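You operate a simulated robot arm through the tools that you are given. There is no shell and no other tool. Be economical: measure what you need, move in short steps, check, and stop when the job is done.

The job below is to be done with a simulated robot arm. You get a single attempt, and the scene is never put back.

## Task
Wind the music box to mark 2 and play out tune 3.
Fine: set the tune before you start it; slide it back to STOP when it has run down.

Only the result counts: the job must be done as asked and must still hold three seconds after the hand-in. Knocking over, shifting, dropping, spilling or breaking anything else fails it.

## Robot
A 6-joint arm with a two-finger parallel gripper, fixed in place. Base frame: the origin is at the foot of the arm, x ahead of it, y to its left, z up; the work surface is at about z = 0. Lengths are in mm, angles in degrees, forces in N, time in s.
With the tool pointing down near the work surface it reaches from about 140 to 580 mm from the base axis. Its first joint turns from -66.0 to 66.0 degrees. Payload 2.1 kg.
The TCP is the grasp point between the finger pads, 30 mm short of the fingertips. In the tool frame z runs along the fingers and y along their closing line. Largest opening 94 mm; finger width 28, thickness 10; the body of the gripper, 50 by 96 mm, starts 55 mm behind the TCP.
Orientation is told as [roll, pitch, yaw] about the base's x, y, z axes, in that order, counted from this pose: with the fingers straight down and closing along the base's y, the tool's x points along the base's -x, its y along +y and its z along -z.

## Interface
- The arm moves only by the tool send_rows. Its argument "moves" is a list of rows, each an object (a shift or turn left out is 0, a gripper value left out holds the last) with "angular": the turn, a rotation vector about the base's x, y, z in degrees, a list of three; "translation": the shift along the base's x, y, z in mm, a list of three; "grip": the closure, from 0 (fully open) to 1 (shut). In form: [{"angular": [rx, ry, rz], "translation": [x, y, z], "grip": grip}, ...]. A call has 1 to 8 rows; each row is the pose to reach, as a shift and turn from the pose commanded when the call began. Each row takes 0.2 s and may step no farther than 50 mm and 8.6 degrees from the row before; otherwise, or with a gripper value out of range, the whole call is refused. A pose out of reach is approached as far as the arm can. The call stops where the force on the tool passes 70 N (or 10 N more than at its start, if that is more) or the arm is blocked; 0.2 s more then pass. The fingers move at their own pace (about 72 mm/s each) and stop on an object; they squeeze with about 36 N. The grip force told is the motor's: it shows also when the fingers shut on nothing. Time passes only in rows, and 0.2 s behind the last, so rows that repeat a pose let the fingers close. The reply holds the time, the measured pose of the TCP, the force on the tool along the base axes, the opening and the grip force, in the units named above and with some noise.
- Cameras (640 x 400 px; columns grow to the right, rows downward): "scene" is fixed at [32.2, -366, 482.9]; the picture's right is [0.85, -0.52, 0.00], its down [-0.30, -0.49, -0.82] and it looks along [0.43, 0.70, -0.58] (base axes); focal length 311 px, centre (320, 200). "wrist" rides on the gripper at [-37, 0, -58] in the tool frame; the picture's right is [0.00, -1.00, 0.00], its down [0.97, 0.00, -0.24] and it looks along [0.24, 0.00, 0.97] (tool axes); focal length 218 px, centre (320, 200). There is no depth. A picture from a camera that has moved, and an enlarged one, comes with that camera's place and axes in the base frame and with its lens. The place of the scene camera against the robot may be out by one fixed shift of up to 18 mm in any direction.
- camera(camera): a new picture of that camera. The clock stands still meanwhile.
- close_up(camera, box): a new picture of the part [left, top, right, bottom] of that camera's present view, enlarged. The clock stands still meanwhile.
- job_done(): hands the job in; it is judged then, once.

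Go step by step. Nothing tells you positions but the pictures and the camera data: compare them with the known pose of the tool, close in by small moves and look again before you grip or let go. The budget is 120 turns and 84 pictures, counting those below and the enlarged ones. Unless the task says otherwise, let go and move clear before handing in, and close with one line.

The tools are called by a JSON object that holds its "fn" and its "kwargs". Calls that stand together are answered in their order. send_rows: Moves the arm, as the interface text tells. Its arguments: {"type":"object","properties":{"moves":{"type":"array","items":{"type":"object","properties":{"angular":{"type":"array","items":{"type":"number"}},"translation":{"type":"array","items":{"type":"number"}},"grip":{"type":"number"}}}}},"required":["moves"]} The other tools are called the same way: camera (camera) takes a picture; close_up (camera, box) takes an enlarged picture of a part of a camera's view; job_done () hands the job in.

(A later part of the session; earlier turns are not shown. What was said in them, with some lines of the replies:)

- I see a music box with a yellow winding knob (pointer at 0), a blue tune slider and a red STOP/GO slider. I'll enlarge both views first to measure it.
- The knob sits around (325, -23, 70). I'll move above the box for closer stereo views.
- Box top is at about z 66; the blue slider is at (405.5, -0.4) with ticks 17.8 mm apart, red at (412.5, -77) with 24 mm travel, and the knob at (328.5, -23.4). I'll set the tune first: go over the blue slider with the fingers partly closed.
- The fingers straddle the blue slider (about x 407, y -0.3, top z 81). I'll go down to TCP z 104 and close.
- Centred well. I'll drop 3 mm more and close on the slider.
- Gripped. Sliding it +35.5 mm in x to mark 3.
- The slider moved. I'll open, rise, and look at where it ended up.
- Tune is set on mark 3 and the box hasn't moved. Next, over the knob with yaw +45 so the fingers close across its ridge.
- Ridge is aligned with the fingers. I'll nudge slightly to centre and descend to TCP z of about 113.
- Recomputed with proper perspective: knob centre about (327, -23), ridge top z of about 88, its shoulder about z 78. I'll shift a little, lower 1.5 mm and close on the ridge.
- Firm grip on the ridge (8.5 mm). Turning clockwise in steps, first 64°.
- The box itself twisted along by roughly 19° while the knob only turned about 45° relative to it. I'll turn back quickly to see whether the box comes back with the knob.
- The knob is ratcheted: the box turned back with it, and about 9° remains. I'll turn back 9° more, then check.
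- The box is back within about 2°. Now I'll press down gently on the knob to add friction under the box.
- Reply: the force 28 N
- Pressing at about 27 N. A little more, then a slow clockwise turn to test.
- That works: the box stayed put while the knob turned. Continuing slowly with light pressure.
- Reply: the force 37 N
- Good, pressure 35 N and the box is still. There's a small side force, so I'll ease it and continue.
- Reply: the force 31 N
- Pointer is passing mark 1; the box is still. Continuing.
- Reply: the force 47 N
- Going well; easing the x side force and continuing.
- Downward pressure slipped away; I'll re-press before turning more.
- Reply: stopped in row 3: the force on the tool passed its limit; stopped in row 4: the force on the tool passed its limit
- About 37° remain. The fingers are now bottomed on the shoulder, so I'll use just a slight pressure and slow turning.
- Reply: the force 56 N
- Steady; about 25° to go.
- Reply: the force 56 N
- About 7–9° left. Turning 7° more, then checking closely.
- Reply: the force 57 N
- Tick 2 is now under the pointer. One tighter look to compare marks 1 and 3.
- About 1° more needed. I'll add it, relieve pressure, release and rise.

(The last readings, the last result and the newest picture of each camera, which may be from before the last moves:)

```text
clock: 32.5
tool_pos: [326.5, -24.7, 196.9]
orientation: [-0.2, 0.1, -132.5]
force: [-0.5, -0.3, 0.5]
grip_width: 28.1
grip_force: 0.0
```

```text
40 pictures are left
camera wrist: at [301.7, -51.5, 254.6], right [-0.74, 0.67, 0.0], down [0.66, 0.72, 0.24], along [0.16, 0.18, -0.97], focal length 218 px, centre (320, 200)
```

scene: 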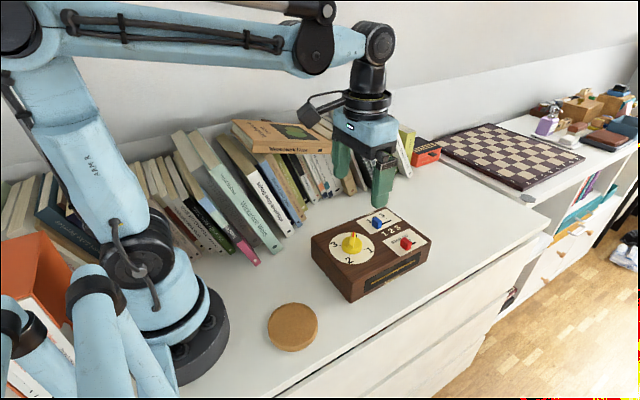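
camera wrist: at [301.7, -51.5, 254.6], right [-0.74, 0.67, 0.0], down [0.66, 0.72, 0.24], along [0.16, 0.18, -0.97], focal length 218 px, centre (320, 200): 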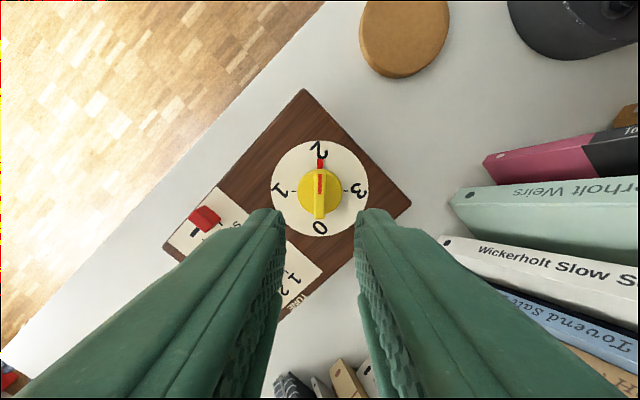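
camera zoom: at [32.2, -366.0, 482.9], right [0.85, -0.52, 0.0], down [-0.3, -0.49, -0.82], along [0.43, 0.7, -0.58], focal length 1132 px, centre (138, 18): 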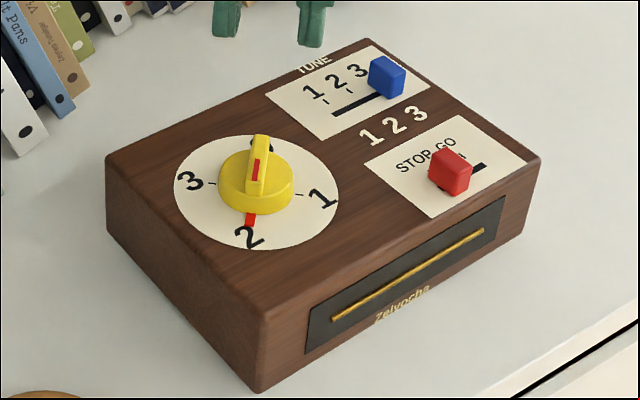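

{"fn": "close_up", "kwargs": {"camera": "wrist", "box": [260, 130, 380, 240]}}

```text
3.64 times, centred on (320, 185) of wrist
camera zoom: at [301.7, -51.5, 254.6], right [-0.74, 0.67, 0.0], down [0.66, 0.72, 0.24], along [0.16, 0.18, -0.97], focal length 794 px, centre (320, 254)
```

zoom: 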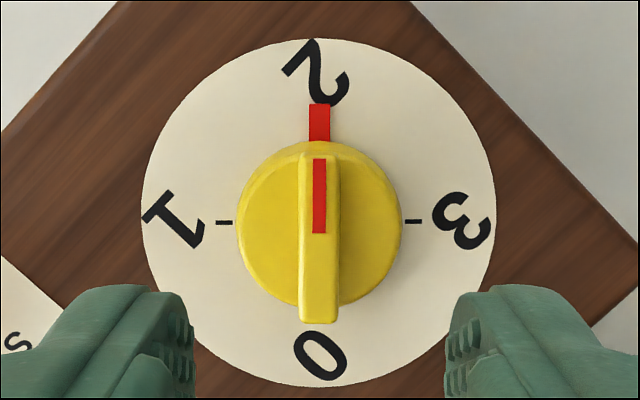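

Wound exactly to mark 2, and it holds. Now I turn the wrist back to yaw 0 and go over the red slider.

{"fn": "send_rows", "kwargs": {"moves": [{"translation": [5, -3, 0], "angular": [0, 0, 8.3], "grip": 0.55}, {"translation": [10, -6, 0], "angular": [0, 0, 16.6]}, {"translation": [15, -9, 0], "angular": [0, 0, 24.9]}, {"translation": [20, -12, 0], "angular": [0, 0, 33.2]}, {"translation": [25, -15, 0], "angular": [0, 0, 41.5]}, {"translation": [30, -18, 0], "angular": [0, 0, 49.8]}, {"translation": [35, -21, 0], "angular": [0, 0, 58.1]}, {"translation": [40, -24, 0], "angular": [0, 0, 66.4]}]}}

{"fn": "send_rows", "kwargs": {"moves": [{"translation": [5, -3, 0], "angular": [0, 0, 8.3]}, {"translation": [10, -6, 0], "angular": [0, 0, 16.6]}, {"translation": [15, -9, 0], "angular": [0, 0, 24.9]}, {"translation": [20, -12, -8], "angular": [0, 0, 33.2]}, {"translation": [25, -15, -16], "angular": [0, 0, 41.5]}, {"translation": [30, -18, -24], "angular": [0, 0, 49.8]}, {"translation": [35, -21, -30], "angular": [0, 0, 58.1]}, {"translation": [45, -26, -35], "angular": [0, 0, 66.6]}]}}

{"fn": "camera", "kwargs": {"camera": "wrist"}}

```text
clock: 34.3
tool_pos: [365.5, -48.3, 196.3]
orientation: [-0.1, -0.2, -65.9]
force: [-0.4, -0.5, 0.2]
grip_width: 42.3
grip_force: 0.1
```

```text
clock: 36.1
tool_pos: [413.0, -74.1, 161.4]
orientation: [-0.1, -0.1, 0.8]
force: [0.1, -0.8, 0.5]
grip_width: 42.3
grip_force: 0.1
```

```text
38 pictures are left
camera wrist: at [449.0, -73.5, 219.5], right [0.01, -1.0, 0.0], down [-0.97, -0.01, 0.24], along [-0.24, -0.01, -0.97], focal length 218 px, centre (320, 200)
```

wrist: 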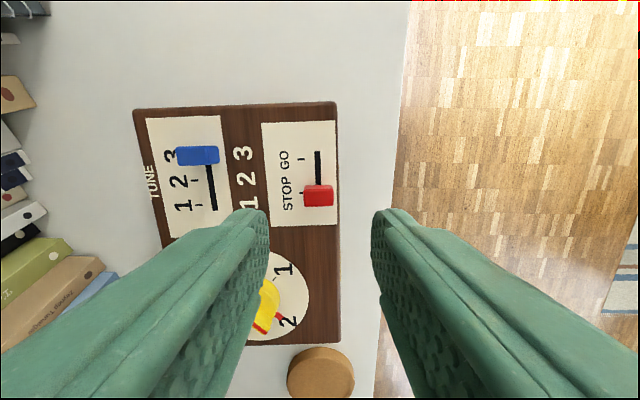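

Red slider is at about (416.5, -72.5). Adjusting and descending partway.

{"fn": "send_rows", "kwargs": {"moves": [{"translation": [4, 1, -20], "angular": [0, 0, 0.8]}, {"translation": [4, 1, -42], "angular": [0, 0, 0.8]}, {"translation": [4, 1, -42], "angular": [0, 0, 0.8]}]}}

{"fn": "camera", "kwargs": {"camera": "wrist"}}

```text
clock: 36.9
tool_pos: [414.8, -72.9, 120.2]
orientation: [-0.1, 0.0, 1.3]
force: [-0.1, -0.1, 0.9]
grip_width: 42.3
grip_force: 0.1
```

```text
37 pictures are left
camera wrist: at [452.2, -71.7, 177.8], right [0.02, -1.0, 0.0], down [-0.97, -0.02, 0.24], along [-0.24, -0.01, -0.97], focal length 218 px, centre (320, 200)
```

wrist: 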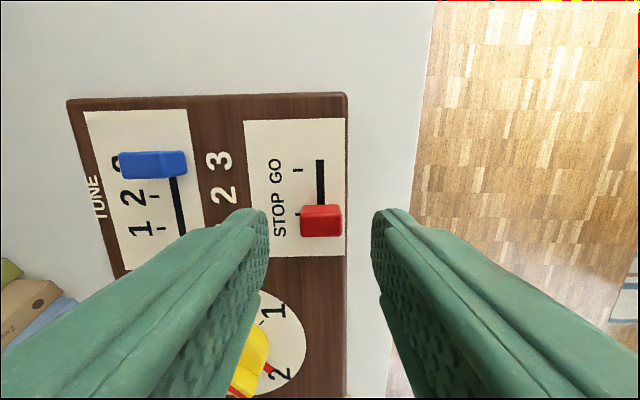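

Centred over the red slider. Descending and gripping it.

{"fn": "send_rows", "kwargs": {"moves": [{"translation": [1, 0, -10]}, {"translation": [1, 0, -18]}, {"translation": [1, 0, -18], "grip": 0.75}, {"translation": [1, 0, -18], "grip": 0.85}, {"translation": [1, 0, -18], "grip": 0.85}, {"translation": [1, 0, -18], "grip": 0.85}]}}

{"fn": "close_up", "kwargs": {"camera": "scene", "box": [300, 180, 440, 305]}}

```text
clock: 38.3
tool_pos: [415.9, -73.1, 102.2]
orientation: [-0.1, 0.0, 1.4]
force: [1.4, -5.2, -0.1]
grip_width: 19.4
grip_force: 35.9
```

```text
3.20 times, centred on (370, 242) of scene
camera zoom: at [32.3, -366.0, 482.9], right [0.85, -0.52, 0.0], down [-0.3, -0.49, -0.82], along [0.43, 0.7, -0.58], focal length 996 px, centre (160, 64)
```

zoom: 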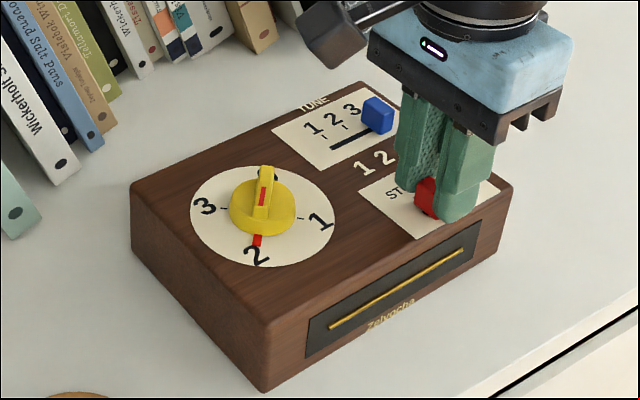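

Gripped. Sliding 24 mm to GO.

{"fn": "send_rows", "kwargs": {"moves": [{"translation": [6, 0.2, 0]}, {"translation": [12, 0.3, 0]}, {"translation": [18, 0.5, 0]}, {"translation": [22, 0.6, 0]}, {"translation": [24, 0.6, 0]}, {"translation": [24, 0.6, 0]}]}}

{"fn": "close_up", "kwargs": {"camera": "scene", "box": [300, 180, 440, 305]}}

{"fn": "close_up", "kwargs": {"camera": "wrist", "box": [200, 100, 440, 280]}}

```text
clock: 39.7
tool_pos: [439.6, -72.1, 101.0]
orientation: [-0.2, 0.0, 1.4]
force: [-5.0, 1.5, 5.8]
grip_width: 19.4
grip_force: 36.4
```

```text
3.20 times, centred on (370, 242) of scene
camera zoom: at [32.2, -366.0, 483.0], right [0.85, -0.52, 0.0], down [-0.3, -0.49, -0.82], along [0.43, 0.7, -0.58], focal length 996 px, centre (160, 64)
```

zoom: 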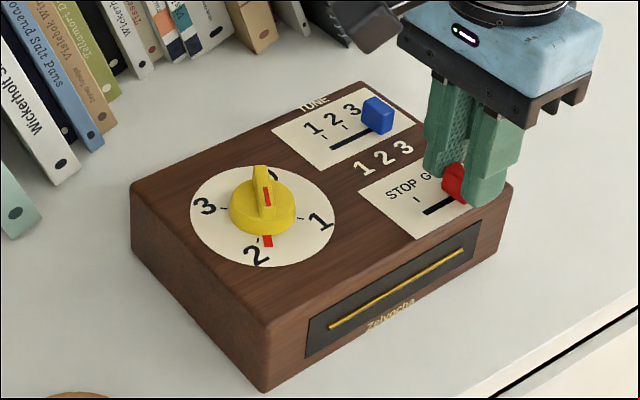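

```text
2.22 times, centred on (320, 190) of wrist
camera zoom: at [477.3, -70.4, 159.9], right [0.02, -1.0, 0.0], down [-0.97, -0.02, 0.24], along [-0.24, -0.01, -0.97], focal length 485 px, centre (320, 222)
```

zoom: 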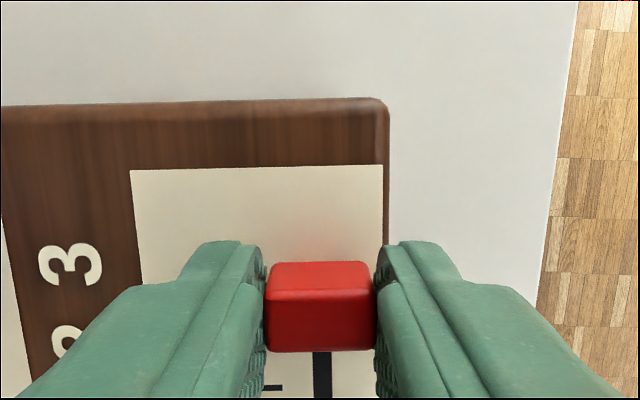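

It's playing: the knob is running back towards 0. I'll hold still and wait.

{"fn": "send_rows", "kwargs": {"moves": [{}, {}, {}, {}, {}, {}, {}, {}]}}

{"fn": "send_rows", "kwargs": {"moves": [{}, {}, {}, {}, {}, {}, {}, {}]}}

{"fn": "close_up", "kwargs": {"camera": "scene", "box": [300, 180, 440, 305]}}

```text
clock: 41.5
tool_pos: [439.4, -73.4, 101.5]
orientation: [0.0, 0.0, 1.4]
force: [-5.8, 7.7, 10.5]
grip_width: 19.2
grip_force: 36.5
```

```text
clock: 43.3
tool_pos: [440.1, -71.9, 102.3]
orientation: [-0.2, -0.1, 1.3]
force: [-5.1, 7.4, 8.5]
grip_width: 19.5
grip_force: 35.6
```

```text
3.20 times, centred on (370, 242) of scene
camera zoom: at [32.2, -366.0, 483.0], right [0.85, -0.52, 0.0], down [-0.3, -0.49, -0.82], along [0.43, 0.7, -0.58], focal length 996 px, centre (160, 64)
```

zoom: 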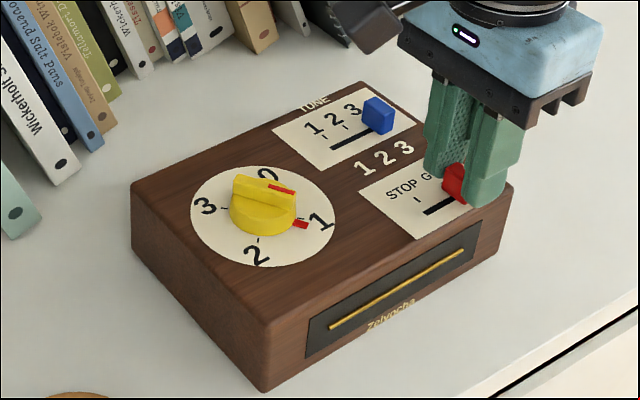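

Running down at about 20°/s; nearing mark 1. I'll wait more.

{"fn": "send_rows", "kwargs": {"moves": [{}, {}, {}, {}, {}, {}, {}, {}]}}

{"fn": "send_rows", "kwargs": {"moves": [{}, {}, {}, {}, {}, {}, {}, {}]}}

{"fn": "send_rows", "kwargs": {"moves": [{}, {}, {}, {}, {}, {}, {}, {}]}}

{"fn": "close_up", "kwargs": {"camera": "scene", "box": [300, 180, 440, 305]}}

```text
clock: 45.1
tool_pos: [440.1, -71.8, 101.7]
orientation: [-0.1, -0.2, 1.4]
force: [-2.5, 5.9, 5.1]
grip_width: 19.4
grip_force: 35.8
```

```text
clock: 46.9
tool_pos: [440.2, -72.1, 102.8]
orientation: [-0.1, -0.1, 1.4]
force: [-1.8, 4.3, 2.7]
grip_width: 19.4
grip_force: 36.1
```

```text
clock: 48.7
tool_pos: [439.9, -72.5, 101.8]
orientation: [-0.1, 0.1, 1.4]
force: [-1.2, 1.8, 1.3]
grip_width: 19.5
grip_force: 36.0
```

```text
3.20 times, centred on (370, 242) of scene
camera zoom: at [32.2, -366.0, 482.9], right [0.85, -0.52, 0.0], down [-0.3, -0.49, -0.82], along [0.43, 0.7, -0.58], focal length 996 px, centre (160, 64)
```

zoom: 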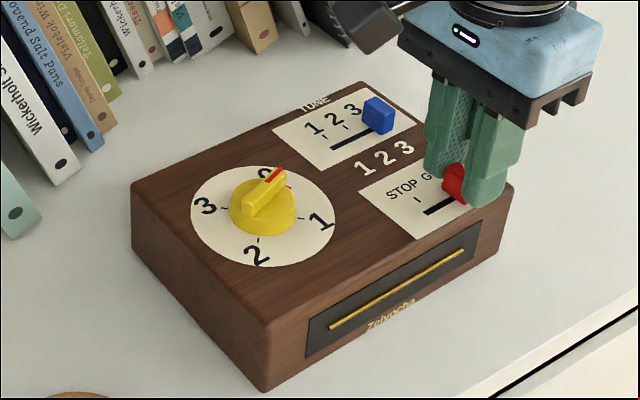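

Nearly at 0. Waiting a few more seconds.

{"fn": "send_rows", "kwargs": {"moves": [{}, {}, {}, {}, {}, {}, {}, {}]}}

{"fn": "send_rows", "kwargs": {"moves": [{}, {}, {}, {}, {}, {}, {}, {}]}}

{"fn": "close_up", "kwargs": {"camera": "scene", "box": [320, 210, 400, 270]}}

{"fn": "send_rows", "kwargs": {"moves": [{}, {}, {}, {}, {}, {}, {}, {}]}}

{"fn": "close_up", "kwargs": {"camera": "scene", "box": [320, 210, 400, 270]}}

```text
clock: 50.5
tool_pos: [440.7, -72.3, 103.1]
orientation: [-0.1, 0.0, 1.4]
force: [-1.1, 1.3, 0.7]
grip_width: 19.7
grip_force: 35.7
```

```text
clock: 52.3
tool_pos: [439.5, -71.6, 101.3]
orientation: [0.0, 0.0, 1.4]
force: [-0.2, 0.1, 0.2]
grip_width: 19.4
grip_force: 35.7
```

```text
6.67 times, centred on (360, 240) of scene
camera zoom: at [32.2, -366.0, 482.9], right [0.85, -0.52, 0.0], down [-0.3, -0.49, -0.82], along [0.43, 0.7, -0.58], focal length 2075 px, centre (53, -67)
```

zoom: 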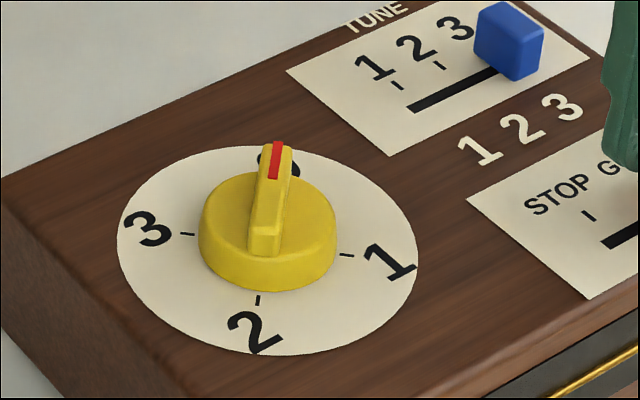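

```text
clock: 54.1
tool_pos: [439.0, -72.0, 101.3]
orientation: [-0.1, 0.0, 1.4]
force: [-1.1, 0.0, -0.5]
grip_width: 19.5
grip_force: 36.3
```

```text
6.67 times, centred on (360, 240) of scene
camera zoom: at [32.2, -366.0, 482.9], right [0.85, -0.52, 0.0], down [-0.3, -0.49, -0.82], along [0.43, 0.7, -0.58], focal length 2075 px, centre (53, -67)
```

zoom: 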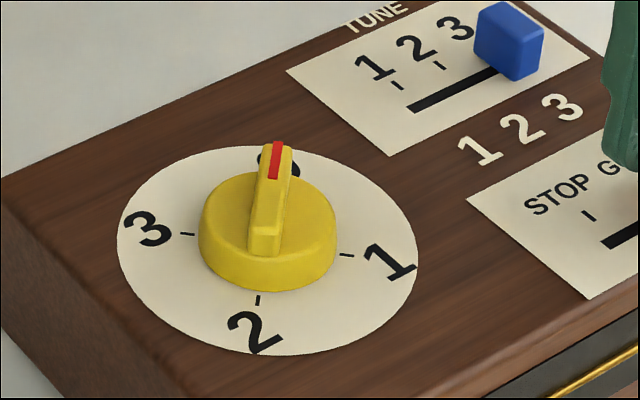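

The knob has stopped at 0, so it has run down. Sliding red back to STOP, releasing and rising.

{"fn": "send_rows", "kwargs": {"moves": [{"translation": [-6, -0.2, 0]}, {"translation": [-12, -0.3, 0]}, {"translation": [-18, -0.5, 0]}, {"translation": [-22, -0.6, 0]}, {"translation": [-24.2, -0.6, 0]}, {"translation": [-24.2, -0.6, 0]}]}}

{"fn": "send_rows", "kwargs": {"moves": [{"grip": 0.55}, {"grip": 0.55}, {"translation": [0, 0, 15]}, {"translation": [0, 0, 45]}, {"translation": [-15, 0, 75]}, {"translation": [-40, 10, 110]}, {"translation": [-40, 10, 110]}]}}

{"fn": "camera", "kwargs": {"camera": "wrist"}}

{"fn": "camera", "kwargs": {"camera": "scene"}}

{"fn": "close_up", "kwargs": {"camera": "scene", "box": [300, 195, 440, 305]}}

{"fn": "close_up", "kwargs": {"camera": "wrist", "box": [180, 60, 340, 160]}}

```text
clock: 55.5
tool_pos: [416.1, -74.0, 102.7]
orientation: [-0.2, -0.2, 1.4]
force: [3.4, -5.0, 3.8]
grip_width: 19.3
grip_force: 35.8
```

```text
clock: 57.1
tool_pos: [376.1, -62.5, 211.8]
orientation: [-0.1, 0.0, 1.4]
force: [-0.9, -0.5, 0.3]
grip_width: 42.2
grip_force: 0.0
```

```text
29 pictures are left
camera wrist: at [413.1, -62.2, 270.7], right [0.02, -1.0, 0.0], down [-0.97, -0.02, 0.24], along [-0.24, -0.01, -0.97], focal length 218 px, centre (320, 200)
```

wrist: 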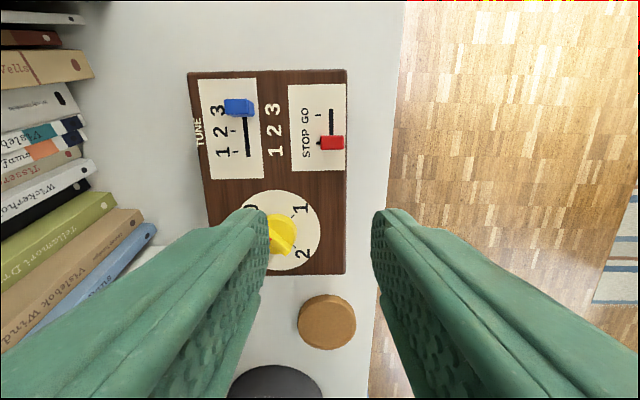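

```text
28 pictures are left
```

scene: 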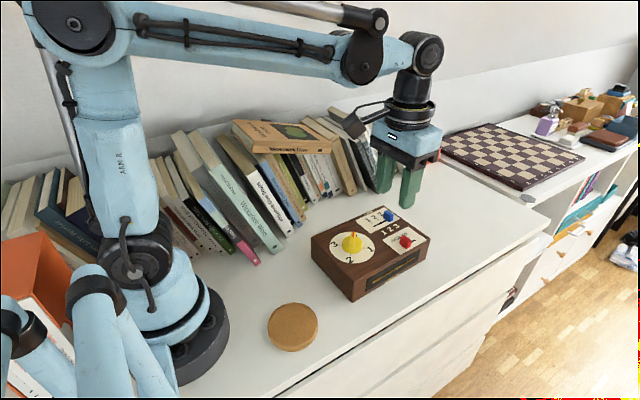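

```text
3.64 times, centred on (370, 250) of scene
camera zoom: at [32.2, -366.0, 482.9], right [0.85, -0.52, 0.0], down [-0.3, -0.49, -0.82], along [0.43, 0.7, -0.58], focal length 1132 px, centre (138, 18)
```

zoom: 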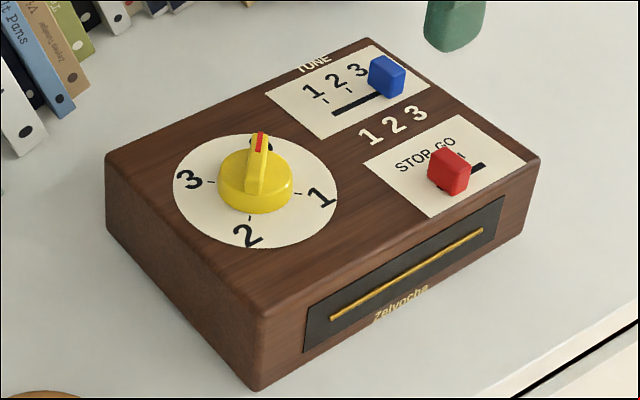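

```text
4.00 times, centred on (260, 110) of wrist
camera zoom: at [413.1, -62.2, 270.7], right [0.02, -1.0, 0.0], down [-0.97, -0.02, 0.24], along [-0.24, -0.01, -0.97], focal length 873 px, centre (560, 560)
```

zoom: 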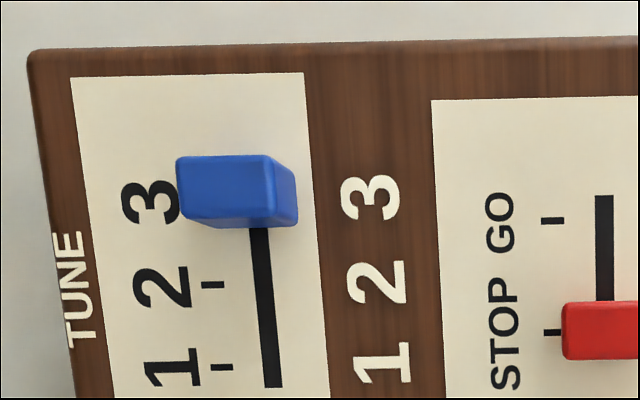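

The red slider is at STOP, tune is on 3, the knob is run down to 0, and the arm is clear. Handing in.

{"fn": "job_done", "kwargs": {}}

```text
The job is handed in.
```

I set tune 3, wound the box to mark 2, let it play until the knob ran down to 0, and slid it back to STOP. The box twisted about 17° during winding. I turned it back, and it now sits about 2° off its original angle.
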